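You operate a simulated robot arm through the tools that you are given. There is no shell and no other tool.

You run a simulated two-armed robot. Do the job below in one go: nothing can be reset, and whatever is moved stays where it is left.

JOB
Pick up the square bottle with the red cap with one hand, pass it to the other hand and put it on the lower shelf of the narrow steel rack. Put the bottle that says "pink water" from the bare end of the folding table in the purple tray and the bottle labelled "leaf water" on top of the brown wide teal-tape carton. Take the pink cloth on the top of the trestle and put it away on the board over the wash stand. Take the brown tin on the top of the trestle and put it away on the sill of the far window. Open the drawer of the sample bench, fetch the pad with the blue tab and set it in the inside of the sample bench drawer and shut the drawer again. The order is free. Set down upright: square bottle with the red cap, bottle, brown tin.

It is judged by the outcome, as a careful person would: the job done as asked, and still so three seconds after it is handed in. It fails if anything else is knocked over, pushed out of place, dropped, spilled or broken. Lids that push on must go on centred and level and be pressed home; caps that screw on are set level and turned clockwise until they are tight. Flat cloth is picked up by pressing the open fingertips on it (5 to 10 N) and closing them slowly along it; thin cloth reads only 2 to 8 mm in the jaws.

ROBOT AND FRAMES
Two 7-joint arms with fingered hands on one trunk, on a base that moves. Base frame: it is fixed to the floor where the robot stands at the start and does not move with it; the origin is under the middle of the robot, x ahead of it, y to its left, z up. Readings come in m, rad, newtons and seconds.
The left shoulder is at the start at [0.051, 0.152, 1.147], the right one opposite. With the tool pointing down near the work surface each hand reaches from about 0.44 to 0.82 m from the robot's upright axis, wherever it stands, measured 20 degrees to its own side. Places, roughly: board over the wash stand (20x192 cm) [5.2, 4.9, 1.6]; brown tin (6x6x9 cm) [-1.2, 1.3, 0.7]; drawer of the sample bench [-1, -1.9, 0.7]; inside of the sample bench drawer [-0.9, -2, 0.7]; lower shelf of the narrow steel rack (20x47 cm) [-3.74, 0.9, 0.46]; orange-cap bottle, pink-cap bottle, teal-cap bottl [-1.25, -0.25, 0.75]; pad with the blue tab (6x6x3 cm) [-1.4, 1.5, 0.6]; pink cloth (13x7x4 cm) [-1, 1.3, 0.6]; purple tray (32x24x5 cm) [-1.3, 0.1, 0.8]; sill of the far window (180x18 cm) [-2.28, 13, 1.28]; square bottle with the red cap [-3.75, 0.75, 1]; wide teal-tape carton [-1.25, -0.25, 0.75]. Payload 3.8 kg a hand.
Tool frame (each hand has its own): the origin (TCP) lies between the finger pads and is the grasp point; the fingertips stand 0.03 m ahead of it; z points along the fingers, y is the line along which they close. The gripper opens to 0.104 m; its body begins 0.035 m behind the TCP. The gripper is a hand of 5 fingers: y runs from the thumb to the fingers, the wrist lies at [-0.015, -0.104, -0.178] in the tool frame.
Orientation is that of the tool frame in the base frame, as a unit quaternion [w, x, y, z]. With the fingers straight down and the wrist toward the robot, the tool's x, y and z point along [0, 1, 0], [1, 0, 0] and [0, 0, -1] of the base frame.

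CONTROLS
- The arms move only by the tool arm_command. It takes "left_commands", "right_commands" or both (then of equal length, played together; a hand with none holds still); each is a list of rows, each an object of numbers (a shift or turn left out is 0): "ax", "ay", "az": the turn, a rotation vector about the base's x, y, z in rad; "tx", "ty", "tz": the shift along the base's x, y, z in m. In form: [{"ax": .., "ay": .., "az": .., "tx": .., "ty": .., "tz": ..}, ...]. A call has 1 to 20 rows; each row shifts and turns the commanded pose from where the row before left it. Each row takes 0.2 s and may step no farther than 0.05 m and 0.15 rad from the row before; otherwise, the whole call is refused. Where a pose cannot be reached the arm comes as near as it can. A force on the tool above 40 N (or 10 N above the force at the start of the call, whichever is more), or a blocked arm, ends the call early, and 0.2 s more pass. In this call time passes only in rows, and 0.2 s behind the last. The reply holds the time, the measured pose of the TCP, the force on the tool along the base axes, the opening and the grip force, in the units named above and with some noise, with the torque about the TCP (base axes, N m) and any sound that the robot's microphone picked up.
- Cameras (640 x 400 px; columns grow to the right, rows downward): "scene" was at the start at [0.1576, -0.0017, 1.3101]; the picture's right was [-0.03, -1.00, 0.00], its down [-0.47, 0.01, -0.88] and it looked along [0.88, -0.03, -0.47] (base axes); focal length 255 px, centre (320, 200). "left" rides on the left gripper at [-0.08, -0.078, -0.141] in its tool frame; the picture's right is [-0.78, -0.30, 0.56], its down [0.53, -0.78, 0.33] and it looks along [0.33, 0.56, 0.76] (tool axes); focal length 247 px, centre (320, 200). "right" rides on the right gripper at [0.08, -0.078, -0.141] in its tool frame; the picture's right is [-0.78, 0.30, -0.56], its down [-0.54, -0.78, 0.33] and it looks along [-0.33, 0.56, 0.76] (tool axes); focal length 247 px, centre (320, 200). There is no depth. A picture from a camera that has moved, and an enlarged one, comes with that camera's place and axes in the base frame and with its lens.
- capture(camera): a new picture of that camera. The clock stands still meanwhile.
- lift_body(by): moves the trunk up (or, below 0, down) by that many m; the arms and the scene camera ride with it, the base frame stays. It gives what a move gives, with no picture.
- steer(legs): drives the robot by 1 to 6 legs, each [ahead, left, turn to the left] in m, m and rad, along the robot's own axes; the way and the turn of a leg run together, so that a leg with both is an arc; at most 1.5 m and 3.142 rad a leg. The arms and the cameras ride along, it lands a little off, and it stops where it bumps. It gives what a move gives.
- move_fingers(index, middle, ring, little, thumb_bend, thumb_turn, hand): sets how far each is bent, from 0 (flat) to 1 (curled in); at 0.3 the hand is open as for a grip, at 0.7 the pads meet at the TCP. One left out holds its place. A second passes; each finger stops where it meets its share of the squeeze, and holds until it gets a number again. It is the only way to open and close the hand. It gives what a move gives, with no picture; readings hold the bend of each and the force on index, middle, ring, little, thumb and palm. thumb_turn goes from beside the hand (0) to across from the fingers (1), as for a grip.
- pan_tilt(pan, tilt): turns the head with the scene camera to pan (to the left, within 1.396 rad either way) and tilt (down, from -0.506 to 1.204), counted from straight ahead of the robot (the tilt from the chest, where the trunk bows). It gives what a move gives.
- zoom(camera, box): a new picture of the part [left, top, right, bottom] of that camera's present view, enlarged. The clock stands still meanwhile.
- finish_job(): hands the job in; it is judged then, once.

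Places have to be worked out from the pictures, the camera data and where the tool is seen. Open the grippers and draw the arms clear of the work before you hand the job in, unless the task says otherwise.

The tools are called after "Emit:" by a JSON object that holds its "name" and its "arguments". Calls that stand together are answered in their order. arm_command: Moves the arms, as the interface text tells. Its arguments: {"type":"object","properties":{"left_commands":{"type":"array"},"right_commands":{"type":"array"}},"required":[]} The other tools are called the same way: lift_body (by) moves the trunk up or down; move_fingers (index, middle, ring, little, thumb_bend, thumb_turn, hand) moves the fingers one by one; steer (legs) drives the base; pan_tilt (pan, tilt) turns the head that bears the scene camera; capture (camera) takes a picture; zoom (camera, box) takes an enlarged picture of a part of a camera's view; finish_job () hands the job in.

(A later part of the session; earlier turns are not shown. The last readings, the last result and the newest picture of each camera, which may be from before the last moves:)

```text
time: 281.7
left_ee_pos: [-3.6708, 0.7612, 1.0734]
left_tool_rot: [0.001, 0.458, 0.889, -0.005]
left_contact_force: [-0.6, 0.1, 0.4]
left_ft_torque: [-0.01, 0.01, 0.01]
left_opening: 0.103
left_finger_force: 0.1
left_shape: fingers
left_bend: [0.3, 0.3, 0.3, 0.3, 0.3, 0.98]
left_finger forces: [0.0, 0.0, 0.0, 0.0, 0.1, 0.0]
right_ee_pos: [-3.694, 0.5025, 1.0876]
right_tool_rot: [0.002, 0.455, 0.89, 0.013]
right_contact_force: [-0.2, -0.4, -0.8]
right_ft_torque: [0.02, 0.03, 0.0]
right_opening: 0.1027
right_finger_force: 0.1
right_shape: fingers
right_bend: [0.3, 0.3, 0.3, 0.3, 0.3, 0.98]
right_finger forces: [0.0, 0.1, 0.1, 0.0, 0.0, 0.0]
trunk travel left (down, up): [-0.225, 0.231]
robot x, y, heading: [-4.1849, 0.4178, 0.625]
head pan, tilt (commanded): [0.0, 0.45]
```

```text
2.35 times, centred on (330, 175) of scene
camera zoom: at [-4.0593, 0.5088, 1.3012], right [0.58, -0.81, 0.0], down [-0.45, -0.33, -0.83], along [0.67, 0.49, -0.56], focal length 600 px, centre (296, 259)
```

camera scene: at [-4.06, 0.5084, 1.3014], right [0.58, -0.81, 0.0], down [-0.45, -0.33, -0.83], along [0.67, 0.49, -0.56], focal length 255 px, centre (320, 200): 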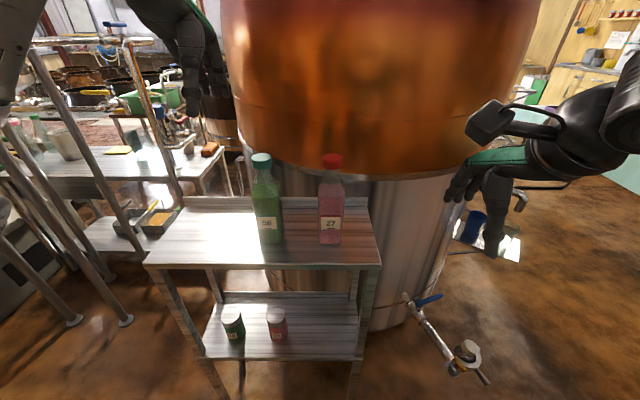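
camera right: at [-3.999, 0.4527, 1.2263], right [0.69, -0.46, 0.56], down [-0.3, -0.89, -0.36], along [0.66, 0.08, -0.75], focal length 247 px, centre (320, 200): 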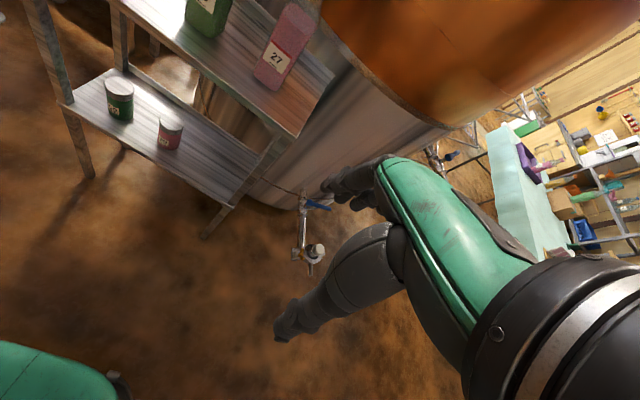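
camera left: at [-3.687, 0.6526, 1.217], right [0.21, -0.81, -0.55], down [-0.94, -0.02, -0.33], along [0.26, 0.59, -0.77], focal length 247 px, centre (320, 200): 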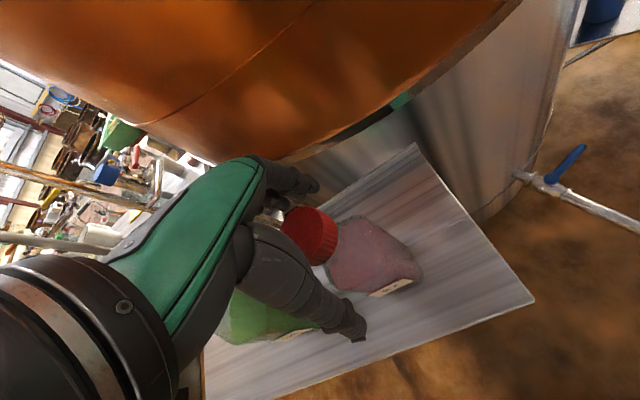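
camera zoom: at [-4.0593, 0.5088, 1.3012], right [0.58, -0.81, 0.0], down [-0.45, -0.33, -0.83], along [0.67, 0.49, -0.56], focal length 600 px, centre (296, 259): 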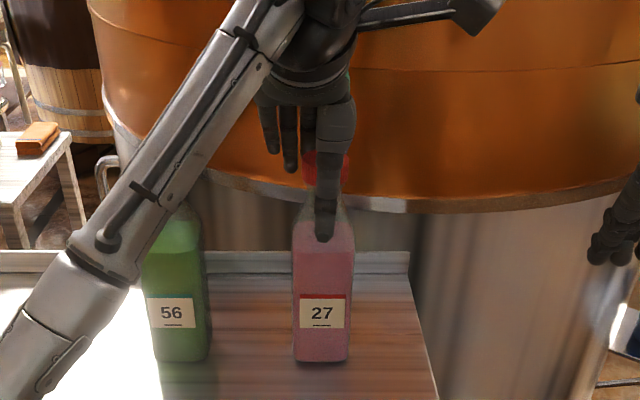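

The cap is between the fingers; the forearm passes well in front of the teal bottle. I close the left hand in two stages and lift slightly.

Emit:
{"name": "move_fingers", "arguments": {"hand": "left", "index": 0.6, "middle": 0.6, "ring": 0.6, "little": 0.55, "thumb_bend": 0.6}}

Emit:
{"name": "move_fingers", "arguments": {"hand": "left", "index": 0.85, "middle": 0.85, "ring": 0.7, "thumb_bend": 0.82}}

Emit:
{"name": "arm_command", "arguments": {"left_commands": [{"tz": 0.01}, {"tz": 0.02}, {"tz": 0.02}]}}

Emit:
{"name": "zoom", "arguments": {"camera": "scene", "box": [240, 90, 420, 260]}}

```text
time: 282.7
left_ee_pos: [-3.6717, 0.7613, 1.0743]
left_tool_rot: [0.0, 0.458, 0.889, -0.005]
left_contact_force: [0.6, 1.7, 1.9]
left_ft_torque: [0.05, -0.05, 0.01]
left_opening: 0.0438
left_finger_force: 6.9
left_shape: fingers
left_bend: [0.54, 0.56, 0.6, 0.55, 0.53, 0.97]
left_finger forces: [3.9, 3.9, 0.0, 0.0, 6.4, 0.0]
right_ee_pos: [-3.6947, 0.5025, 1.0859]
right_tool_rot: [0.003, 0.455, 0.89, 0.012]
right_contact_force: [1.0, 0.8, -0.3]
right_ft_torque: [0.02, 0.01, -0.01]
right_opening: 0.1028
right_finger_force: 0.0
right_shape: fingers
right_bend: [0.3, 0.3, 0.3, 0.3, 0.3, 0.98]
right_finger forces: [0.1, 0.0, 0.0, 0.1, 0.0, 0.0]
trunk travel left (down, up): [-0.225, 0.231]
robot x, y, heading: [-4.1805, 0.4156, 0.622]
head pan, tilt (commanded): [0.0, 0.45]
```

```text
time: 283.7
left_ee_pos: [-3.6708, 0.7606, 1.0744]
left_tool_rot: [0.0, 0.457, 0.889, -0.005]
left_contact_force: [1.4, 1.6, 2.2]
left_ft_torque: [0.17, -0.12, 0.01]
left_opening: 0.0431
left_finger_force: 14.6
left_shape: fingers
left_bend: [0.57, 0.59, 0.7, 0.55, 0.53, 0.96]
left_finger forces: [8.1, 7.7, 0.1, 0.0, 14.5, 0.0]
right_ee_pos: [-3.6948, 0.5029, 1.0862]
right_tool_rot: [0.003, 0.455, 0.89, 0.012]
right_contact_force: [0.7, -0.3, -0.3]
right_ft_torque: [-0.02, -0.01, 0.0]
right_opening: 0.103
right_finger_force: 0.0
right_shape: fingers
right_bend: [0.3, 0.3, 0.3, 0.3, 0.3, 0.98]
right_finger forces: [0.1, 0.0, 0.1, 0.0, 0.0, 0.1]
trunk travel left (down, up): [-0.225, 0.231]
robot x, y, heading: [-4.1859, 0.4181, 0.623]
head pan, tilt (commanded): [0.0, 0.45]
```

```text
time: 284.5
left_ee_pos: [-3.6695, 0.7596, 1.1213]
left_tool_rot: [-0.001, 0.458, 0.889, -0.004]
left_contact_force: [-0.5, 0.3, -6.6]
left_ft_torque: [0.04, -0.03, -0.04]
left_opening: 0.0429
left_finger_force: 13.1
left_shape: fingers
left_bend: [0.57, 0.59, 0.7, 0.55, 0.53, 0.96]
left_finger forces: [6.5, 5.9, 0.0, 0.0, 13.2, 0.0]
right_ee_pos: [-3.6938, 0.503, 1.0857]
right_tool_rot: [0.002, 0.455, 0.89, 0.012]
right_contact_force: [0.1, 0.3, 0.1]
right_ft_torque: [0.0, 0.03, 0.02]
right_opening: 0.1029
right_finger_force: 0.0
right_shape: fingers
right_bend: [0.3, 0.3, 0.3, 0.3, 0.3, 0.98]
right_finger forces: [0.1, 0.0, 0.0, 0.0, 0.0, 0.1]
trunk travel left (down, up): [-0.225, 0.231]
robot x, y, heading: [-4.1876, 0.4153, 0.628]
head pan, tilt (commanded): [0.0, 0.45]
```

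```text
2.35 times, centred on (330, 175) of scene
camera zoom: at [-4.0588, 0.5088, 1.3011], right [0.58, -0.81, 0.0], down [-0.45, -0.33, -0.83], along [0.67, 0.49, -0.56], focal length 600 px, centre (296, 259)
```

zoom: 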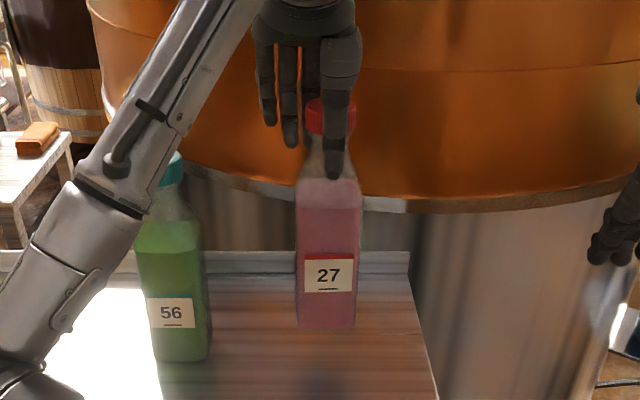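

The bottle is up (6.6 N). I raise it a little more and back the robot away from the rack to have free room for the handover.

Emit:
{"name": "arm_command", "arguments": {"left_commands": [{"tz": 0.02}, {"tz": 0.02}]}}

Emit:
{"name": "steer", "arguments": {"legs": [[-0.35, 0, 0]]}}

Emit:
{"name": "capture", "arguments": {"camera": "scene"}}

```text
time: 285.1
left_ee_pos: [-3.6701, 0.759, 1.1643]
left_tool_rot: [-0.001, 0.458, 0.889, -0.006]
left_contact_force: [0.6, -0.2, -4.9]
left_ft_torque: [0.0, -0.02, 0.0]
left_opening: 0.0429
left_finger_force: 12.5
left_shape: fingers
left_bend: [0.57, 0.59, 0.7, 0.55, 0.53, 0.96]
left_finger forces: [6.5, 6.0, 0.0, 0.0, 13.1, 0.0]
right_ee_pos: [-3.6944, 0.5019, 1.0863]
right_tool_rot: [0.002, 0.456, 0.89, 0.013]
right_contact_force: [1.1, -0.2, 0.1]
right_ft_torque: [-0.01, 0.0, -0.02]
right_opening: 0.1027
right_finger_force: 0.1
right_shape: fingers
right_bend: [0.3, 0.3, 0.3, 0.3, 0.3, 0.98]
right_finger forces: [0.1, 0.0, 0.0, 0.0, 0.1, 0.0]
trunk travel left (down, up): [-0.225, 0.231]
robot x, y, heading: [-4.1837, 0.4191, 0.629]
head pan, tilt (commanded): [0.0, 0.45]
```

```text
time: 287.4
left_ee_pos: [-3.9522, 0.5532, 1.1629]
left_tool_rot: [0.0, 0.461, 0.888, -0.006]
left_contact_force: [-0.1, -0.2, -5.1]
left_ft_torque: [0.06, -0.03, 0.0]
left_opening: 0.0429
left_finger_force: 13.0
left_shape: fingers
left_bend: [0.57, 0.59, 0.7, 0.55, 0.53, 0.96]
left_finger forces: [6.4, 6.1, 0.1, 0.1, 13.2, 0.1]
right_ee_pos: [-3.9779, 0.2967, 1.0861]
right_tool_rot: [0.002, 0.458, 0.889, 0.011]
right_contact_force: [-0.1, -0.4, 0.1]
right_ft_torque: [-0.03, 0.03, -0.03]
right_opening: 0.1028
right_finger_force: 0.0
right_shape: fingers
right_bend: [0.3, 0.3, 0.3, 0.3, 0.3, 0.98]
right_finger forces: [0.0, 0.1, 0.0, 0.0, 0.0, 0.0]
trunk travel left (down, up): [-0.225, 0.231]
robot x, y, heading: [-4.4682, 0.2082, 0.618]
head pan, tilt (commanded): [0.0, 0.45]
```

```text
taken
camera scene: at [-4.342, 0.3049, 1.3009], right [0.58, -0.81, 0.0], down [-0.46, -0.32, -0.83], along [0.67, 0.48, -0.56], focal length 255 px, centre (320, 200)
```

scene: 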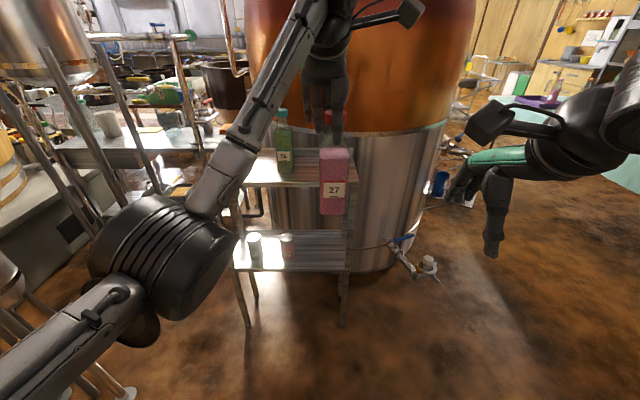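

Free room now. I turn the left hand (and bottle) by 0.7 rad so that the right hand can come in at a comfortable angle, and at the same time rotate the right hand into a sideways "handshake" pose.

Emit:
{"name": "arm_command", "arguments": {"left_commands": [{"az": 0.1}, {"az": 0.1}, {"az": 0.1}, {"az": 0.1}, {"az": 0.1}, {"az": 0.1}, {"az": 0.1}, {"az": 0.0}, {"az": 0.0}, {"az": 0.0}, {"az": 0.0}, {"az": 0.0}, {"az": 0.0}, {"az": 0.0}], "right_commands": [{"tx": 0.0046, "ty": -0.0003, "tz": -0.0026, "ax": 0.1199, "ay": -0.0203, "az": -0.086}, {"tx": 0.0046, "ty": -0.0003, "tz": -0.0026, "ax": 0.1199, "ay": -0.0203, "az": -0.086}, {"tx": 0.0046, "ty": -0.0003, "tz": -0.0026, "ax": 0.1199, "ay": -0.0203, "az": -0.086}, {"tx": 0.0046, "ty": -0.0003, "tz": -0.0026, "ax": 0.1199, "ay": -0.0203, "az": -0.086}, {"tx": 0.0046, "ty": -0.0003, "tz": -0.0026, "ax": 0.1199, "ay": -0.0203, "az": -0.086}, {"tx": 0.0046, "ty": -0.0003, "tz": -0.0026, "ax": 0.1199, "ay": -0.0203, "az": -0.086}, {"tx": 0.0046, "ty": -0.0003, "tz": -0.0026, "ax": 0.1199, "ay": -0.0203, "az": -0.086}, {"tx": 0.0046, "ty": -0.0003, "tz": -0.0026, "ax": 0.1199, "ay": -0.0203, "az": -0.086}, {"tx": 0.0046, "ty": -0.0003, "tz": -0.0026, "ax": 0.1199, "ay": -0.0203, "az": -0.086}, {"tx": 0.0046, "ty": -0.0003, "tz": -0.0026, "ax": 0.1199, "ay": -0.0203, "az": -0.086}, {"tx": 0.0046, "ty": -0.0003, "tz": -0.0026, "ax": 0.1199, "ay": -0.0203, "az": -0.086}, {"tx": 0.0046, "ty": -0.0003, "tz": -0.0026, "ax": 0.1199, "ay": -0.0203, "az": -0.086}, {"tx": 0.0046, "ty": -0.0003, "tz": -0.0026, "ax": 0.1199, "ay": -0.0203, "az": -0.086}, {"tx": 0.0046, "ty": -0.0003, "tz": -0.0026, "ax": 0.1199, "ay": -0.0203, "az": -0.086}]}}

Emit:
{"name": "capture", "arguments": {"camera": "scene"}}

Emit:
{"name": "capture", "arguments": {"camera": "right"}}

```text
time: 290.4
left_ee_pos: [-3.9521, 0.5529, 1.1627]
left_tool_rot: [0.001, 0.128, 0.992, -0.004]
left_contact_force: [0.4, 0.6, -5.7]
left_ft_torque: [0.05, 0.04, 0.0]
left_opening: 0.0427
left_finger_force: 13.4
left_shape: fingers
left_bend: [0.57, 0.59, 0.7, 0.55, 0.53, 0.96]
left_finger forces: [6.2, 6.1, 0.1, 0.1, 13.0, 0.0]
right_ee_pos: [-3.9259, 0.3069, 1.0702]
right_tool_rot: [-0.119, 0.653, 0.634, 0.398]
right_contact_force: [0.3, 0.7, 0.2]
right_ft_torque: [-0.01, -0.01, -0.03]
right_opening: 0.103
right_finger_force: 0.0
right_shape: fingers
right_bend: [0.3, 0.3, 0.3, 0.3, 0.3, 0.98]
right_finger forces: [0.0, 0.0, 0.0, 0.0, 0.1, 0.1]
right hand out of reach, approached as far as the arm can: row 5, 6, 7, 8, 9, 10, 11, 12, 13, 14
trunk travel left (down, up): [-0.225, 0.231]
robot x, y, heading: [-4.4697, 0.2145, 0.621]
head pan, tilt (commanded): [0.0, 0.45]
```

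```text
taken
camera scene: at [-4.3424, 0.3046, 1.3011], right [0.58, -0.81, 0.0], down [-0.45, -0.32, -0.83], along [0.68, 0.48, -0.56], focal length 255 px, centre (320, 200)
```

scene: 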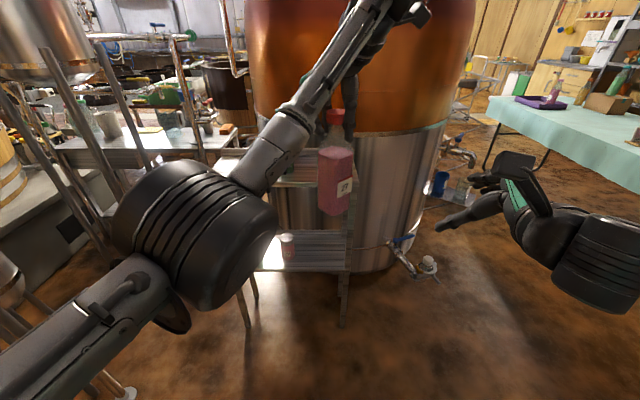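

```text
taken
camera right: at [-4.0588, 0.285, 1.1884], right [0.16, -0.99, -0.05], down [-0.53, -0.04, -0.85], along [0.83, 0.16, -0.53], focal length 247 px, centre (320, 200)
```

right: 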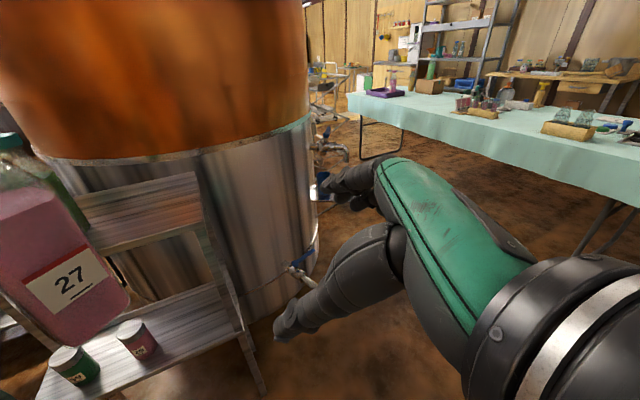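

The right wrist can't finish the turn so close to the shoulder. I bring the right hand lower and further out, where the pose should be reachable, and continue turning; the left lowers the bottle too.

Emit:
{"name": "arm_command", "arguments": {"left_commands": [{"tz": -0.03}, {"tz": -0.03}, {"tz": -0.03}, {"tz": -0.03}, {"tz": -0.03}, {"tz": 0.0}, {"tz": 0.0}, {"tz": 0.0}, {"tz": 0.0}, {"tz": 0.0}, {"tz": 0.0}], "right_commands": [{"tx": 0.0114, "ty": 0.0081, "tz": -0.04}, {"tx": 0.0114, "ty": 0.0081, "tz": -0.04}, {"tx": 0.0114, "ty": 0.0081, "tz": -0.04}, {"tx": 0.0114, "ty": 0.0081, "tz": -0.04}, {"tx": 0.0114, "ty": 0.0081, "tz": -0.04}, {"ax": 0.1363, "ay": 0.0277, "az": 0.012}, {"ax": 0.1363, "ay": 0.0277, "az": 0.012}, {"ax": 0.1363, "ay": 0.0277, "az": 0.012}, {"ax": 0.1363, "ay": 0.0277, "az": 0.012}, {"ax": 0.1363, "ay": 0.0277, "az": 0.012}, {"ax": 0.1363, "ay": 0.0277, "az": 0.012}]}}

Emit:
{"name": "capture", "arguments": {"camera": "scene"}}

Emit:
{"name": "capture", "arguments": {"camera": "right"}}

```text
time: 292.8
left_ee_pos: [-3.9521, 0.5535, 1.0122]
left_tool_rot: [0.001, 0.128, 0.992, -0.004]
left_contact_force: [0.5, -0.6, -5.3]
left_ft_torque: [0.02, 0.0, -0.01]
left_opening: 0.0428
left_finger_force: 12.9
left_shape: fingers
left_bend: [0.57, 0.59, 0.7, 0.55, 0.53, 0.96]
left_finger forces: [6.3, 6.0, 0.1, 0.0, 12.9, 0.0]
right_ee_pos: [-3.9196, 0.3025, 1.1187]
right_tool_rot: [-0.259, 0.617, 0.569, 0.478]
right_contact_force: [-0.4, -0.7, 0.9]
right_ft_torque: [-0.02, -0.01, -0.04]
right_opening: 0.1028
right_finger_force: 0.2
right_shape: fingers
right_bend: [0.3, 0.3, 0.3, 0.3, 0.3, 0.98]
right_finger forces: [0.0, 0.0, 0.1, 0.1, 0.0, 0.0]
right hand out of reach, approached as far as the arm can: row 1, 2, 3, 4, 5, 6, 7, 8, 9, 10, 11
trunk travel left (down, up): [-0.225, 0.231]
robot x, y, heading: [-4.4695, 0.2145, 0.62]
head pan, tilt (commanded): [0.0, 0.45]
```

```text
taken
camera scene: at [-4.3426, 0.3043, 1.3011], right [0.58, -0.81, 0.0], down [-0.45, -0.32, -0.83], along [0.68, 0.48, -0.56], focal length 255 px, centre (320, 200)
```

scene: 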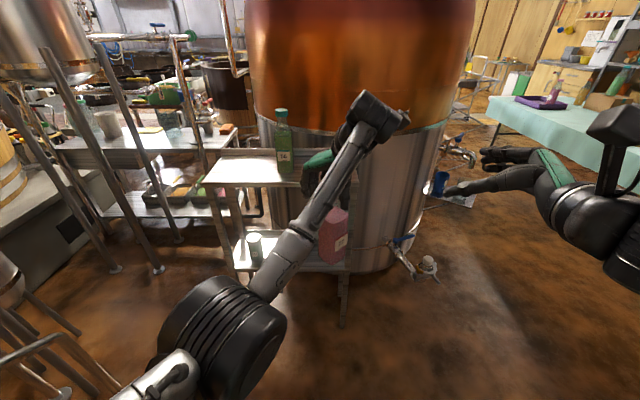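

```text
taken
camera right: at [-4.0424, 0.2339, 1.2306], right [0.2, -0.9, -0.39], down [-0.58, 0.22, -0.78], along [0.79, 0.38, -0.48], focal length 247 px, centre (320, 200)
```

right: 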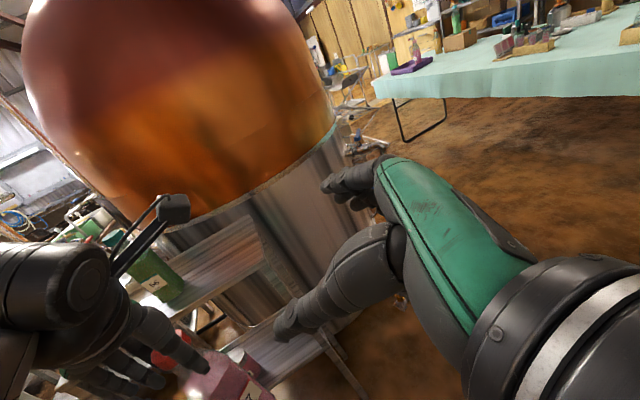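

The orientation is closer now but the position lagged. I try translating the right hand outward and down from here with the orientation fixed.

Emit:
{"name": "arm_command", "arguments": {"right_commands": [{"tx": 0.025, "ty": 0.01, "tz": -0.03}, {"tx": 0.025, "ty": 0.01, "tz": -0.03}, {"tx": 0.02, "ty": 0.0, "tz": -0.04}, {"tx": 0.02, "ty": 0.0, "tz": -0.04}]}}

Emit:
{"name": "capture", "arguments": {"camera": "scene"}}

```text
time: 293.8
left_ee_pos: [-3.9509, 0.5538, 1.0125]
left_tool_rot: [0.0, 0.128, 0.992, -0.005]
left_contact_force: [-0.3, -0.2, -4.9]
left_ft_torque: [0.01, 0.0, 0.02]
left_opening: 0.043
left_finger_force: 12.3
left_shape: fingers
left_bend: [0.57, 0.59, 0.7, 0.55, 0.53, 0.96]
left_finger forces: [6.2, 6.1, 0.0, 0.0, 12.9, 0.0]
right_ee_pos: [-3.8653, 0.2695, 1.0876]
right_tool_rot: [-0.261, 0.618, 0.57, 0.474]
right_contact_force: [-0.7, -0.8, 0.1]
right_ft_torque: [-0.04, 0.0, 0.01]
right_opening: 0.1033
right_finger_force: 0.1
right_shape: fingers
right_bend: [0.3, 0.3, 0.3, 0.3, 0.3, 0.97]
right_finger forces: [0.1, 0.0, 0.1, 0.1, 0.0, 0.1]
right hand out of reach, approached as far as the arm can: row 1, 2, 3, 4
trunk travel left (down, up): [-0.225, 0.231]
robot x, y, heading: [-4.4693, 0.213, 0.619]
head pan, tilt (commanded): [0.0, 0.45]
```

```text
taken
camera scene: at [-4.3421, 0.3041, 1.3011], right [0.58, -0.81, 0.0], down [-0.45, -0.32, -0.83], along [0.68, 0.48, -0.56], focal length 255 px, centre (320, 200)
```

scene: 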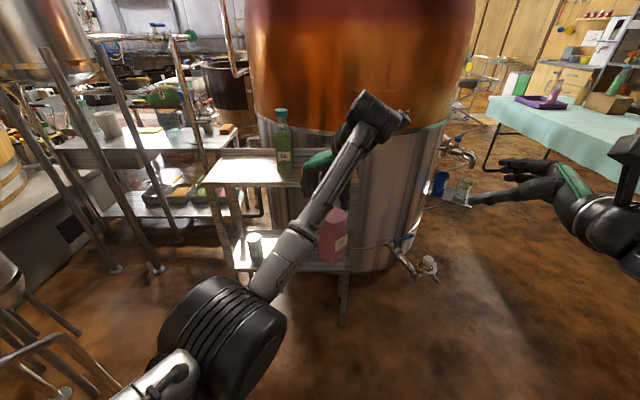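

The right arm doesn't like the handshake pose. A side grasp with the right fingers pointing to my left (a simple roll) is more natural, so I turn the right hand to that pose instead, and turn the bottle back square.

Emit:
{"name": "arm_command", "arguments": {"left_commands": [{"az": -0.1}, {"az": -0.1}, {"az": -0.1}, {"az": -0.1}, {"az": -0.1}, {"az": -0.1}, {"az": -0.1}, {"az": 0.0}], "right_commands": [{"ax": 0.0561, "ay": 0.0447, "az": 0.1255, "tz": -0.01}, {"ax": 0.0561, "ay": 0.0447, "az": 0.1255, "tz": -0.01}, {"ax": 0.0561, "ay": 0.0447, "az": 0.1255, "tz": -0.01}, {"ax": 0.0561, "ay": 0.0447, "az": 0.1255, "tz": -0.02}, {"ax": 0.0561, "ay": 0.0447, "az": 0.1255, "tz": -0.02}, {"ax": 0.0561, "ay": 0.0447, "az": 0.1255, "tz": -0.02}, {"ax": 0.0561, "ay": 0.0447, "az": 0.1255, "tz": -0.02}, {"tx": 0.02, "ty": 0.015, "tz": -0.02}]}}

Emit:
{"name": "capture", "arguments": {"camera": "scene"}}

Emit:
{"name": "capture", "arguments": {"camera": "right"}}

```text
time: 295.6
left_ee_pos: [-3.9508, 0.5537, 1.0103]
left_tool_rot: [-0.001, 0.461, 0.887, -0.006]
left_contact_force: [0.4, 0.3, -5.4]
left_ft_torque: [0.05, 0.01, -0.03]
left_opening: 0.0427
left_finger_force: 12.4
left_shape: fingers
left_bend: [0.57, 0.59, 0.7, 0.55, 0.53, 0.96]
left_finger forces: [6.4, 5.9, 0.0, 0.0, 12.7, 0.0]
right_ee_pos: [-3.8467, 0.2835, 0.9596]
right_tool_rot: [0.629, -0.324, -0.628, -0.324]
right_contact_force: [0.9, 0.3, -0.4]
right_ft_torque: [-0.02, 0.0, 0.02]
right_opening: 0.1031
right_finger_force: 0.1
right_shape: fingers
right_bend: [0.3, 0.3, 0.3, 0.3, 0.3, 0.98]
right_finger forces: [0.0, 0.0, 0.0, 0.0, 0.1, 0.1]
trunk travel left (down, up): [-0.225, 0.231]
robot x, y, heading: [-4.4705, 0.2138, 0.62]
head pan, tilt (commanded): [0.0, 0.45]
```

```text
taken
camera scene: at [-4.3412, 0.3052, 1.3008], right [0.58, -0.81, 0.0], down [-0.46, -0.32, -0.83], along [0.67, 0.48, -0.56], focal length 255 px, centre (320, 200)
```

scene: 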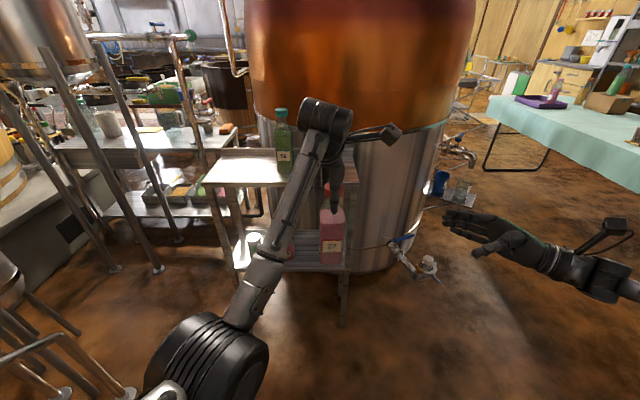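

```text
taken
camera right: at [-3.8282, 0.1223, 1.0395], right [0.56, -0.28, -0.78], down [-0.83, -0.18, -0.53], along [0.01, 0.94, -0.33], focal length 247 px, centre (320, 200)
```

right: 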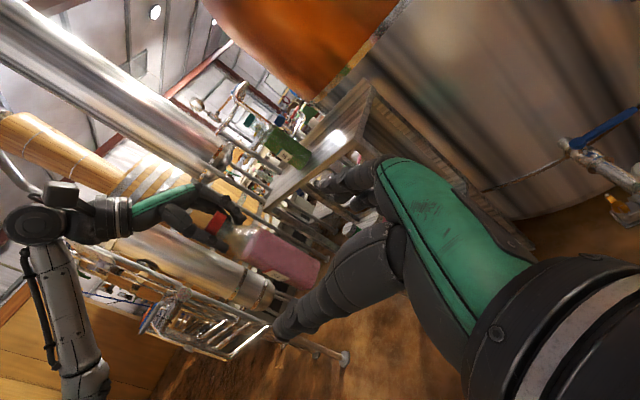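

The sideways pose is reached exactly: right fingers point left, thumb on my side. The bottle axis is at (0.62 ahead, -0.025 left). I align height and depth, then check before closing in.

Emit:
{"name": "arm_command", "arguments": {"right_commands": [{"tx": -0.002, "ty": 0.0339, "tz": -0.015}, {"tx": -0.002, "ty": 0.0339, "tz": -0.015}, {"tx": -0.002, "ty": 0.0339, "tz": -0.015}, {"tx": -0.002, "ty": 0.0339, "tz": -0.015}]}}

Emit:
{"name": "capture", "arguments": {"camera": "right"}}

Emit:
{"name": "zoom", "arguments": {"camera": "scene", "box": [260, 100, 480, 290]}}

```text
time: 296.6
left_ee_pos: [-3.9509, 0.5542, 1.011]
left_tool_rot: [0.0, 0.46, 0.888, -0.006]
left_contact_force: [0.0, 0.0, -5.1]
left_ft_torque: [0.03, 0.0, -0.02]
left_opening: 0.0429
left_finger_force: 12.4
left_shape: fingers
left_bend: [0.57, 0.59, 0.7, 0.55, 0.53, 0.96]
left_finger forces: [6.2, 6.0, 0.1, 0.0, 12.8, 0.0]
right_ee_pos: [-3.8554, 0.4164, 0.8975]
right_tool_rot: [-0.628, 0.324, 0.629, 0.323]
right_contact_force: [1.1, 0.2, 0.2]
right_ft_torque: [-0.01, 0.0, 0.0]
right_opening: 0.103
right_finger_force: 0.0
right_shape: fingers
right_bend: [0.3, 0.3, 0.3, 0.3, 0.3, 0.98]
right_finger forces: [0.1, 0.1, 0.0, 0.1, 0.0, 0.1]
trunk travel left (down, up): [-0.225, 0.231]
robot x, y, heading: [-4.4693, 0.2116, 0.621]
head pan, tilt (commanded): [0.0, 0.45]
```

```text
taken
camera right: at [-3.8363, 0.2572, 0.979], right [0.56, -0.28, -0.78], down [-0.83, -0.18, -0.53], along [0.01, 0.94, -0.33], focal length 247 px, centre (320, 200)
```

right: 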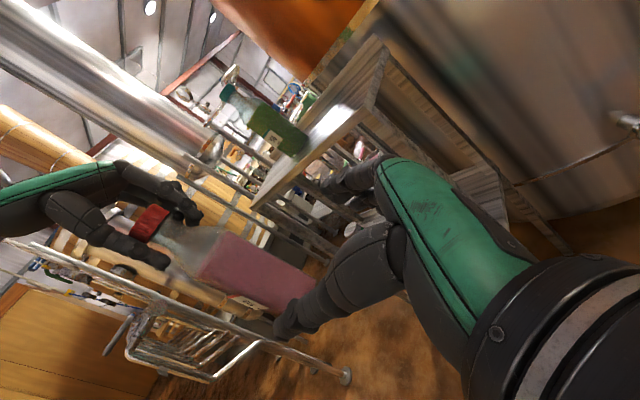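

```text
2.11 times, centred on (370, 195) of scene
camera zoom: at [-4.3419, 0.3059, 1.3009], right [0.58, -0.81, 0.0], down [-0.46, -0.33, -0.83], along [0.68, 0.48, -0.56], focal length 537 px, centre (215, 210)
```

zoom: 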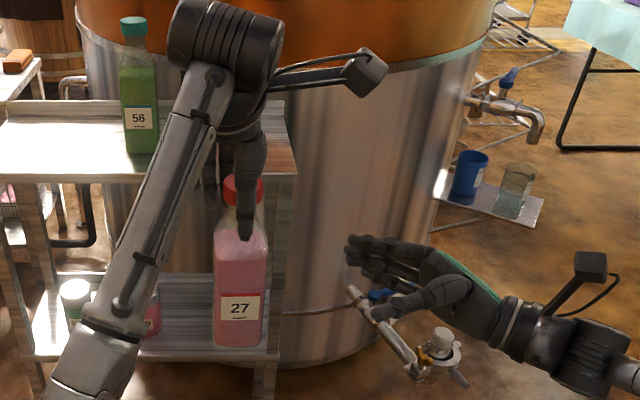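

Aligned: the bottle is centred between thumb and fingers. I slide the right hand 16 cm left around the bottle body.

Emit:
{"name": "arm_command", "arguments": {"right_commands": [{"tx": -0.0232, "ty": 0.0326}, {"tx": -0.0232, "ty": 0.0326}, {"tx": -0.0232, "ty": 0.0326}, {"tx": -0.0145, "ty": 0.0203}, {"tx": -0.0058, "ty": 0.0081}]}}

Emit:
{"name": "capture", "arguments": {"camera": "right"}}

Emit:
{"name": "zoom", "arguments": {"camera": "scene", "box": [260, 100, 480, 290]}}

```text
time: 297.8
left_ee_pos: [-3.9518, 0.5524, 1.011]
left_tool_rot: [-0.001, 0.46, 0.888, -0.006]
left_contact_force: [0.3, 0.5, -6.7]
left_ft_torque: [0.05, -0.01, -0.02]
left_opening: 0.0427
left_finger_force: 12.3
left_shape: fingers
left_bend: [0.57, 0.59, 0.7, 0.55, 0.53, 0.96]
left_finger forces: [6.2, 6.0, 0.0, 0.0, 12.8, 0.0]
right_ee_pos: [-3.9459, 0.5447, 0.9008]
right_tool_rot: [0.629, -0.323, -0.628, -0.324]
right_contact_force: [-0.2, 0.4, 0.1]
right_ft_torque: [0.01, 0.01, 0.01]
right_opening: 0.103
right_finger_force: 0.1
right_shape: fingers
right_bend: [0.3, 0.3, 0.3, 0.3, 0.3, 0.98]
right_finger forces: [0.1, 0.0, 0.1, 0.1, 0.0, 0.0]
trunk travel left (down, up): [-0.225, 0.231]
robot x, y, heading: [-4.4693, 0.213, 0.615]
head pan, tilt (commanded): [0.0, 0.45]
```

```text
taken
camera right: at [-3.9267, 0.3836, 0.9804], right [0.56, -0.28, -0.78], down [-0.83, -0.18, -0.53], along [0.01, 0.94, -0.33], focal length 247 px, centre (320, 200)
```

right: 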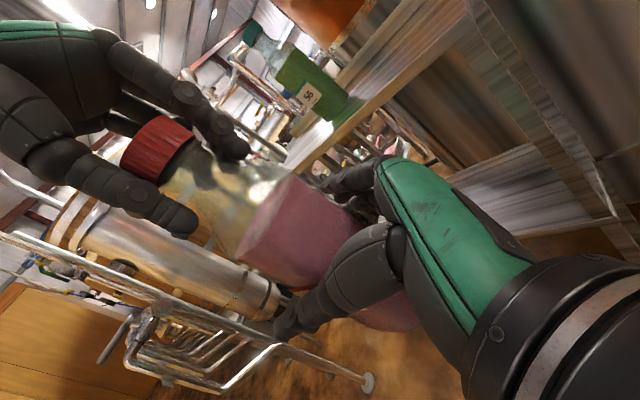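

```text
2.11 times, centred on (370, 195) of scene
camera zoom: at [-4.3424, 0.3047, 1.301], right [0.58, -0.81, 0.0], down [-0.45, -0.32, -0.83], along [0.68, 0.48, -0.56], focal length 537 px, centre (215, 210)
```

zoom: 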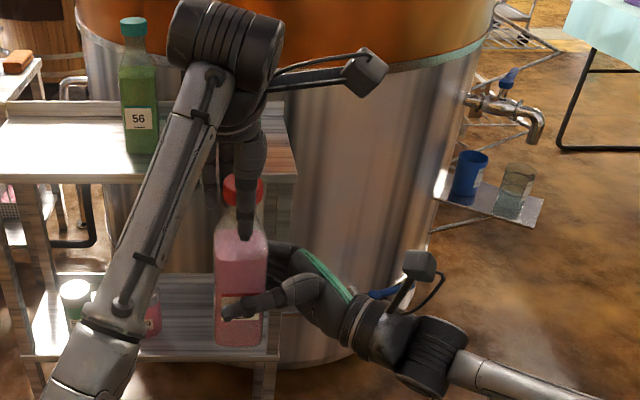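

The right hand surrounds the bottle body. I close it gradually, watching the forces on both hands.

Emit:
{"name": "move_fingers", "arguments": {"hand": "right", "index": 0.5, "middle": 0.5, "ring": 0.5, "little": 0.5, "thumb_bend": 0.48}}

Emit:
{"name": "move_fingers", "arguments": {"hand": "right", "index": 0.6, "middle": 0.6, "ring": 0.6, "little": 0.6, "thumb_bend": 0.62}}

```text
time: 298.8
left_ee_pos: [-3.9511, 0.5522, 1.0115]
left_tool_rot: [0.0, 0.461, 0.887, -0.004]
left_contact_force: [3.0, 2.5, -3.7]
left_ft_torque: [0.26, -0.23, 0.01]
left_opening: 0.0429
left_finger_force: 13.9
left_shape: fingers
left_bend: [0.57, 0.59, 0.7, 0.55, 0.53, 0.96]
left_finger forces: [8.0, 7.4, 0.1, 0.1, 12.1, 0.0]
right_ee_pos: [-3.9456, 0.5446, 0.9002]
right_tool_rot: [0.629, -0.324, -0.628, -0.324]
right_contact_force: [-1.9, -2.1, -1.2]
right_ft_torque: [0.06, -0.03, 0.03]
right_opening: 0.0578
right_finger_force: 1.7
right_shape: fingers
right_bend: [0.5, 0.5, 0.5, 0.5, 0.46, 0.98]
right_finger forces: [0.0, 0.0, 0.1, 0.1, 3.1, 0.0]
trunk travel left (down, up): [-0.225, 0.231]
robot x, y, heading: [-4.4716, 0.2145, 0.616]
head pan, tilt (commanded): [0.0, 0.45]
```

```text
time: 299.8
left_ee_pos: [-3.9527, 0.5523, 1.0115]
left_tool_rot: [0.001, 0.461, 0.888, -0.005]
left_contact_force: [2.0, 2.4, -2.3]
left_ft_torque: [0.02, -0.02, 0.06]
left_opening: 0.0427
left_finger_force: 13.1
left_shape: fingers
left_bend: [0.57, 0.59, 0.7, 0.55, 0.53, 0.96]
left_finger forces: [7.9, 6.7, 0.0, 0.1, 11.9, 0.1]
right_ee_pos: [-3.9455, 0.5449, 0.9]
right_tool_rot: [-0.628, 0.324, 0.629, 0.324]
right_contact_force: [-2.5, -2.2, 0.2]
right_ft_torque: [0.22, -0.3, 0.01]
right_opening: 0.0508
right_finger_force: 17.2
right_shape: fingers
right_bend: [0.56, 0.57, 0.56, 0.57, 0.49, 0.97]
right_finger forces: [4.2, 3.1, 3.3, 5.0, 18.9, 0.1]
trunk travel left (down, up): [-0.225, 0.231]
robot x, y, heading: [-4.4685, 0.2163, 0.62]
head pan, tilt (commanded): [0.0, 0.45]
```

The right hand holds the body with 17 N. I squeeze a little more, then release the cap with the left hand.

Emit:
{"name": "move_fingers", "arguments": {"hand": "right", "index": 0.68, "middle": 0.68, "ring": 0.68, "little": 0.68, "thumb_bend": 0.7}}

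Emit:
{"name": "move_fingers", "arguments": {"hand": "left", "index": 0.5, "middle": 0.5, "ring": 0.5, "little": 0.5, "thumb_bend": 0.47}}

Emit:
{"name": "move_fingers", "arguments": {"hand": "left", "index": 0.3, "middle": 0.3, "ring": 0.3, "little": 0.3, "thumb_bend": 0.3}}

Emit:
{"name": "zoom", "arguments": {"camera": "scene", "box": [260, 100, 480, 290]}}

```text
time: 300.8
left_ee_pos: [-3.9516, 0.5536, 1.0124]
left_tool_rot: [0.001, 0.46, 0.888, -0.005]
left_contact_force: [-1.0, 0.0, -0.2]
left_ft_torque: [-0.23, 0.24, 0.08]
left_opening: 0.0426
left_finger_force: 13.2
left_shape: fingers
left_bend: [0.57, 0.59, 0.7, 0.55, 0.53, 0.95]
left_finger forces: [6.2, 5.5, 0.1, 0.0, 13.7, 0.1]
right_ee_pos: [-3.9457, 0.5444, 0.9006]
right_tool_rot: [0.629, -0.324, -0.628, -0.324]
right_contact_force: [0.0, 0.4, -0.2]
right_ft_torque: [0.21, -0.27, -0.08]
right_opening: 0.0512
right_finger_force: 25.0
right_shape: fingers
right_bend: [0.59, 0.62, 0.61, 0.62, 0.47, 0.96]
right_finger forces: [7.1, 5.9, 5.3, 6.7, 24.3, 0.1]
trunk travel left (down, up): [-0.225, 0.231]
robot x, y, heading: [-4.4682, 0.2122, 0.626]
head pan, tilt (commanded): [0.0, 0.45]
```

```text
time: 301.8
left_ee_pos: [-3.9508, 0.5532, 1.0105]
left_tool_rot: [-0.001, 0.46, 0.888, -0.005]
left_contact_force: [0.1, 0.6, 0.7]
left_ft_torque: [-0.02, 0.04, 0.04]
left_opening: 0.0556
left_finger_force: 0.0
left_shape: fingers
left_bend: [0.5, 0.5, 0.5, 0.5, 0.47, 0.97]
left_finger forces: [0.0, 0.0, 0.0, 0.1, 0.1, 0.0]
right_ee_pos: [-3.9464, 0.5443, 0.9012]
right_tool_rot: [0.629, -0.324, -0.628, -0.324]
right_contact_force: [-0.4, -0.4, 0.4]
right_ft_torque: [0.02, -0.05, 0.01]
right_opening: 0.0509
right_finger_force: 23.0
right_shape: fingers
right_bend: [0.59, 0.62, 0.62, 0.63, 0.48, 0.94]
right_finger forces: [8.4, 5.8, 4.6, 4.8, 22.8, 0.0]
trunk travel left (down, up): [-0.225, 0.231]
robot x, y, heading: [-4.4681, 0.2105, 0.617]
head pan, tilt (commanded): [0.0, 0.45]
```

```text
time: 302.8
left_ee_pos: [-3.9512, 0.553, 1.0126]
left_tool_rot: [0.001, 0.46, 0.888, -0.005]
left_contact_force: [0.3, -0.9, -0.3]
left_ft_torque: [-0.02, 0.0, -0.02]
left_opening: 0.1027
left_finger_force: 0.2
left_shape: fingers
left_bend: [0.3, 0.3, 0.3, 0.3, 0.3, 0.97]
left_finger forces: [0.1, 0.0, 0.0, 0.0, 0.0, 0.0]
right_ee_pos: [-3.9459, 0.544, 0.9006]
right_tool_rot: [0.629, -0.324, -0.628, -0.324]
right_contact_force: [0.5, -0.3, -0.4]
right_ft_torque: [0.0, -0.03, 0.0]
right_opening: 0.0508
right_finger_force: 22.7
right_shape: fingers
right_bend: [0.59, 0.62, 0.62, 0.63, 0.48, 0.94]
right_finger forces: [8.3, 5.7, 4.5, 4.8, 22.8, 0.0]
trunk travel left (down, up): [-0.225, 0.231]
robot x, y, heading: [-4.4691, 0.2134, 0.618]
head pan, tilt (commanded): [0.0, 0.45]
```

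```text
2.11 times, centred on (370, 195) of scene
camera zoom: at [-4.3424, 0.3047, 1.3011], right [0.58, -0.81, 0.0], down [-0.45, -0.32, -0.83], along [0.68, 0.48, -0.56], focal length 537 px, centre (215, 210)
```

zoom: 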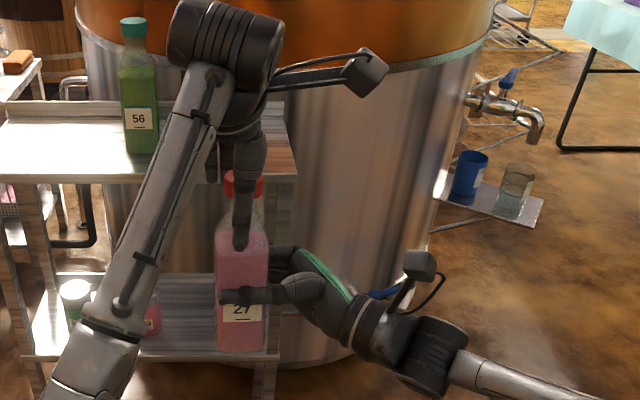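

Left fingers are off the cap. I raise the left hand slowly straight up and check that the right hand alone carries the bottle.

Emit:
{"name": "arm_command", "arguments": {"left_commands": [{"tz": 0.015}, {"tz": 0.03}, {"tz": 0.04}, {"tz": 0.04}]}}

Emit:
{"name": "zoom", "arguments": {"camera": "scene", "box": [260, 100, 480, 290]}}

Emit:
{"name": "capture", "arguments": {"camera": "right"}}

```text
time: 303.8
left_ee_pos: [-3.9517, 0.553, 1.1366]
left_tool_rot: [0.0, 0.461, 0.888, -0.006]
left_contact_force: [0.1, -0.3, 0.1]
left_ft_torque: [-0.03, 0.0, 0.0]
left_opening: 0.103
left_finger_force: 0.0
left_shape: fingers
left_bend: [0.3, 0.3, 0.3, 0.3, 0.3, 0.97]
left_finger forces: [0.0, 0.1, 0.0, 0.2, 0.0, 0.1]
right_ee_pos: [-3.9465, 0.5436, 0.9007]
right_tool_rot: [0.629, -0.324, -0.628, -0.324]
right_contact_force: [-0.5, -0.2, -5.7]
right_ft_torque: [-0.02, -0.06, -0.01]
right_opening: 0.0512
right_finger_force: 23.6
right_shape: fingers
right_bend: [0.59, 0.62, 0.62, 0.63, 0.48, 0.94]
right_finger forces: [8.4, 5.6, 4.5, 4.8, 22.8, 0.0]
trunk travel left (down, up): [-0.225, 0.231]
robot x, y, heading: [-4.4681, 0.2135, 0.627]
head pan, tilt (commanded): [0.0, 0.45]
```

```text
2.11 times, centred on (370, 195) of scene
camera zoom: at [-4.3428, 0.3042, 1.3012], right [0.58, -0.81, 0.0], down [-0.45, -0.32, -0.83], along [0.68, 0.48, -0.56], focal length 537 px, centre (215, 210)
```

zoom: 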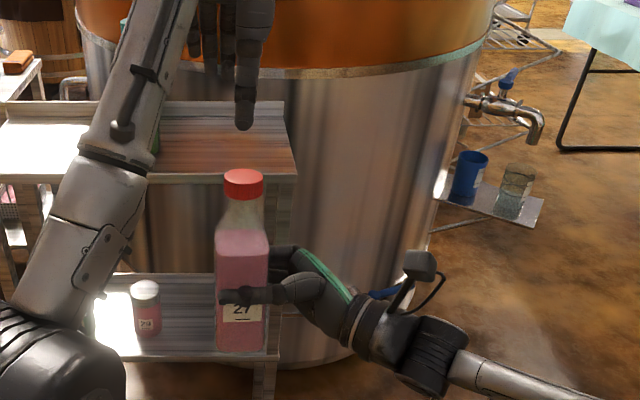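

```text
taken
camera right: at [-3.9269, 0.3831, 0.9808], right [0.56, -0.28, -0.78], down [-0.83, -0.18, -0.53], along [0.01, 0.94, -0.33], focal length 247 px, centre (320, 200)
```

right: 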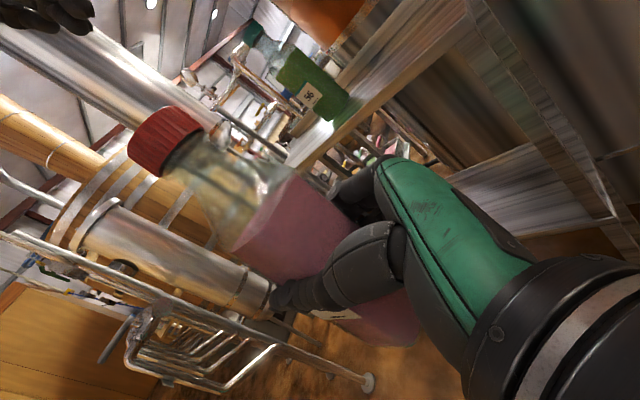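

The handover is done: the right hand alone carries the bottle (−5.7 N). I move the left hand up and aside, and raise the bottle above top-shelf height; I'll set it there to change to a top grip with the right hand, which fits the lower shelf.

Emit:
{"name": "arm_command", "arguments": {"left_commands": [{"tz": 0.04}, {"tz": 0.04}, {"tz": 0.04}, {"tx": -0.02, "ty": 0.028}, {"tx": -0.02, "ty": 0.028}, {"tx": -0.02, "ty": 0.028}, {"tx": -0.02, "ty": 0.028}, {"tx": -0.01, "ty": 0.014}], "right_commands": [{"tz": 0.0}, {"tz": 0.0}, {"tz": 0.01}, {"tz": 0.015}, {"tz": 0.02}, {"tz": 0.02}, {"tz": 0.02}, {"tz": 0.015}]}}

Emit:
{"name": "capture", "arguments": {"camera": "scene"}}

```text
time: 305.6
left_ee_pos: [-4.0418, 0.6792, 1.2566]
left_tool_rot: [-0.002, 0.461, 0.888, -0.006]
left_contact_force: [-0.1, 0.1, -0.3]
left_ft_torque: [0.0, 0.0, 0.0]
left_opening: 0.1026
left_finger_force: 0.1
left_shape: fingers
left_bend: [0.3, 0.3, 0.3, 0.3, 0.3, 0.97]
left_finger forces: [0.1, 0.1, 0.1, 0.1, 0.0, 0.0]
right_ee_pos: [-3.9451, 0.5454, 0.9997]
right_tool_rot: [0.629, -0.324, -0.628, -0.324]
right_contact_force: [-0.1, -0.3, -5.9]
right_ft_torque: [0.03, -0.05, 0.01]
right_opening: 0.0509
right_finger_force: 23.1
right_shape: fingers
right_bend: [0.59, 0.62, 0.62, 0.63, 0.48, 0.94]
right_finger forces: [8.5, 5.7, 4.5, 4.8, 22.6, 0.1]
trunk travel left (down, up): [-0.225, 0.231]
robot x, y, heading: [-4.4671, 0.2135, 0.621]
head pan, tilt (commanded): [0.0, 0.45]
```

```text
taken
camera scene: at [-4.3426, 0.3043, 1.3011], right [0.58, -0.81, 0.0], down [-0.45, -0.32, -0.83], along [0.68, 0.48, -0.56], focal length 255 px, centre (320, 200)
```

scene: 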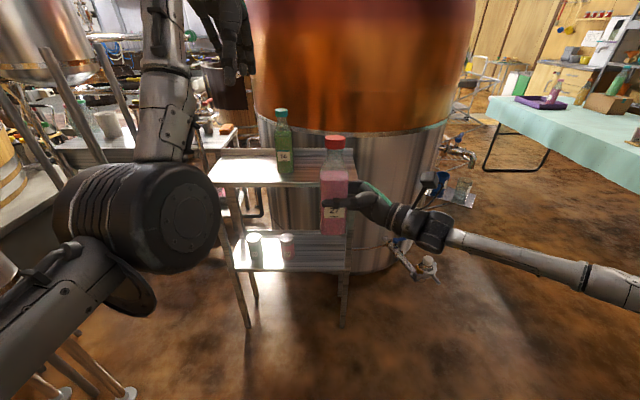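

Now I drive forward again, bringing the bottle over the top shelf's free spot.

Emit:
{"name": "steer", "arguments": {"legs": [[0.33, 0, 0]]}}

Emit:
{"name": "capture", "arguments": {"camera": "scene"}}

Emit:
{"name": "capture", "arguments": {"camera": "left"}}

```text
time: 307.8
left_ee_pos: [-3.7736, 0.8701, 1.258]
left_tool_rot: [0.0, 0.459, 0.888, -0.005]
left_contact_force: [-0.1, 0.5, -0.5]
left_ft_torque: [0.04, 0.02, 0.01]
left_opening: 0.1029
left_finger_force: 0.0
left_shape: fingers
left_bend: [0.3, 0.3, 0.3, 0.3, 0.3, 0.97]
left_finger forces: [0.1, 0.0, 0.1, 0.0, 0.0, 0.0]
right_ee_pos: [-3.6783, 0.7359, 1.0002]
right_tool_rot: [0.63, -0.323, -0.628, -0.324]
right_contact_force: [-0.1, 0.3, -6.0]
right_ft_torque: [0.0, -0.05, 0.0]
right_opening: 0.051
right_finger_force: 22.7
right_shape: fingers
right_bend: [0.59, 0.62, 0.63, 0.63, 0.48, 0.94]
right_finger forces: [8.5, 5.7, 4.5, 4.6, 22.7, 0.1]
trunk travel left (down, up): [-0.225, 0.231]
robot x, y, heading: [-4.2012, 0.4027, 0.62]
head pan, tilt (commanded): [0.0, 0.45]
```

```text
taken
camera scene: at [-4.0769, 0.4945, 1.3012], right [0.58, -0.81, 0.0], down [-0.45, -0.32, -0.83], along [0.68, 0.48, -0.56], focal length 255 px, centre (320, 200)
```

scene: 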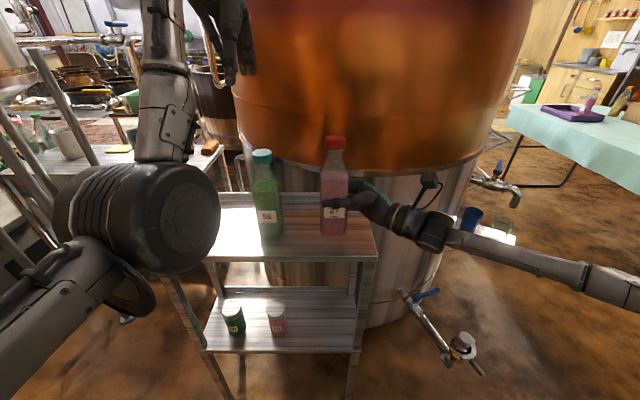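

```text
taken
camera left: at [-3.7912, 0.7615, 1.4003], right [0.2, -0.81, -0.55], down [-0.94, -0.01, -0.33], along [0.26, 0.59, -0.77], focal length 247 px, centre (320, 200)
```

left: 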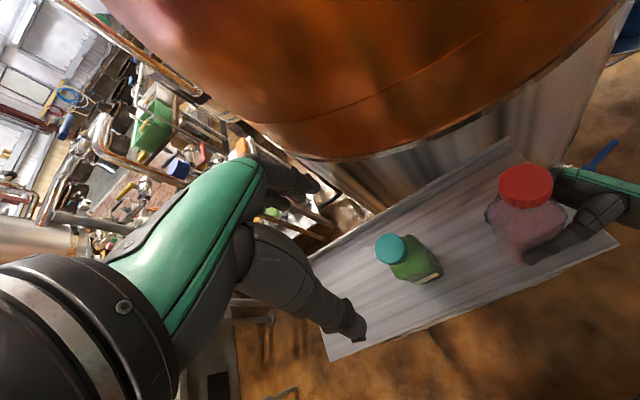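

The bottle hovers over the shelf, ~7 cm behind the front edge. I lower it and feel for contact.

Emit:
{"name": "arm_command", "arguments": {"right_commands": [{"tz": -0.015}, {"tz": -0.01}, {"tz": -0.004}]}}

Emit:
{"name": "arm_command", "arguments": {"right_commands": [{"tz": -0.003}]}}

Emit:
{"name": "arm_command", "arguments": {"right_commands": [{"tz": -0.003}]}}

Emit:
{"name": "arm_command", "arguments": {"right_commands": [{"tz": -0.002}]}}

```text
time: 308.6
left_ee_pos: [-3.7756, 0.8698, 1.2569]
left_tool_rot: [0.0, 0.46, 0.888, -0.006]
left_contact_force: [-0.6, -0.6, -0.4]
left_ft_torque: [0.0, 0.02, 0.02]
left_opening: 0.1028
left_finger_force: 0.0
left_shape: fingers
left_bend: [0.3, 0.3, 0.3, 0.3, 0.3, 0.97]
left_finger forces: [0.1, 0.0, 0.1, 0.0, 0.1, 0.1]
right_ee_pos: [-3.6788, 0.7367, 0.9703]
right_tool_rot: [0.629, -0.325, -0.628, -0.323]
right_contact_force: [-0.1, 0.1, -5.5]
right_ft_torque: [-0.03, -0.06, -0.02]
right_opening: 0.0508
right_finger_force: 23.2
right_shape: fingers
right_bend: [0.59, 0.62, 0.63, 0.63, 0.48, 0.94]
right_finger forces: [8.5, 5.7, 4.5, 4.6, 22.5, 0.0]
trunk travel left (down, up): [-0.225, 0.231]
robot x, y, heading: [-4.2017, 0.3995, 0.622]
head pan, tilt (commanded): [0.0, 0.45]
```

```text
time: 309.0
left_ee_pos: [-3.7745, 0.8705, 1.257]
left_tool_rot: [0.0, 0.46, 0.888, -0.005]
left_contact_force: [0.7, -0.4, -0.3]
left_ft_torque: [-0.01, -0.01, 0.02]
left_opening: 0.103
left_finger_force: 0.1
left_shape: fingers
left_bend: [0.3, 0.3, 0.3, 0.3, 0.3, 0.97]
left_finger forces: [0.0, 0.0, 0.0, 0.1, 0.1, 0.0]
right_ee_pos: [-3.6792, 0.7358, 0.9669]
right_tool_rot: [0.63, -0.324, -0.628, -0.324]
right_contact_force: [-0.2, -0.2, -4.8]
right_ft_torque: [0.06, -0.06, -0.02]
right_opening: 0.0508
right_finger_force: 23.5
right_shape: fingers
right_bend: [0.59, 0.62, 0.63, 0.63, 0.48, 0.94]
right_finger forces: [8.6, 5.7, 4.5, 4.7, 22.6, 0.0]
trunk travel left (down, up): [-0.225, 0.231]
robot x, y, heading: [-4.1985, 0.4059, 0.621]
head pan, tilt (commanded): [0.0, 0.45]
```

```text
time: 309.4
left_ee_pos: [-3.7753, 0.8699, 1.2576]
left_tool_rot: [0.0, 0.461, 0.887, -0.005]
left_contact_force: [0.2, 1.0, 0.1]
left_ft_torque: [-0.02, -0.02, -0.03]
left_opening: 0.1027
left_finger_force: 0.2
left_shape: fingers
left_bend: [0.3, 0.3, 0.3, 0.3, 0.3, 0.97]
left_finger forces: [0.0, 0.1, 0.0, 0.0, 0.0, 0.1]
right_ee_pos: [-3.6787, 0.7362, 0.9645]
right_tool_rot: [0.63, -0.323, -0.628, -0.323]
right_contact_force: [0.1, 0.2, -5.9]
right_ft_torque: [-0.01, -0.1, -0.02]
right_opening: 0.0512
right_finger_force: 22.7
right_shape: fingers
right_bend: [0.59, 0.62, 0.63, 0.63, 0.48, 0.94]
right_finger forces: [8.5, 5.6, 4.5, 4.6, 22.5, 0.0]
trunk travel left (down, up): [-0.225, 0.231]
robot x, y, heading: [-4.203, 0.4026, 0.621]
head pan, tilt (commanded): [0.0, 0.45]
```

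```text
time: 309.8
left_ee_pos: [-3.7754, 0.8694, 1.2565]
left_tool_rot: [0.0, 0.46, 0.888, -0.005]
left_contact_force: [-0.7, 0.3, 0.4]
left_ft_torque: [0.0, 0.0, 0.01]
left_opening: 0.1024
left_finger_force: 0.1
left_shape: fingers
left_bend: [0.3, 0.3, 0.3, 0.3, 0.3, 0.97]
left_finger forces: [0.0, 0.0, 0.0, 0.0, 0.1, 0.0]
right_ee_pos: [-3.6787, 0.7355, 0.9635]
right_tool_rot: [0.63, -0.323, -0.628, -0.324]
right_contact_force: [0.0, 0.0, -3.1]
right_ft_torque: [0.08, -0.08, -0.03]
right_opening: 0.0509
right_finger_force: 23.5
right_shape: fingers
right_bend: [0.59, 0.62, 0.62, 0.63, 0.48, 0.94]
right_finger forces: [8.1, 5.7, 4.7, 5.2, 22.6, 0.0]
trunk travel left (down, up): [-0.225, 0.231]
robot x, y, heading: [-4.2055, 0.3989, 0.622]
head pan, tilt (commanded): [0.0, 0.45]
```

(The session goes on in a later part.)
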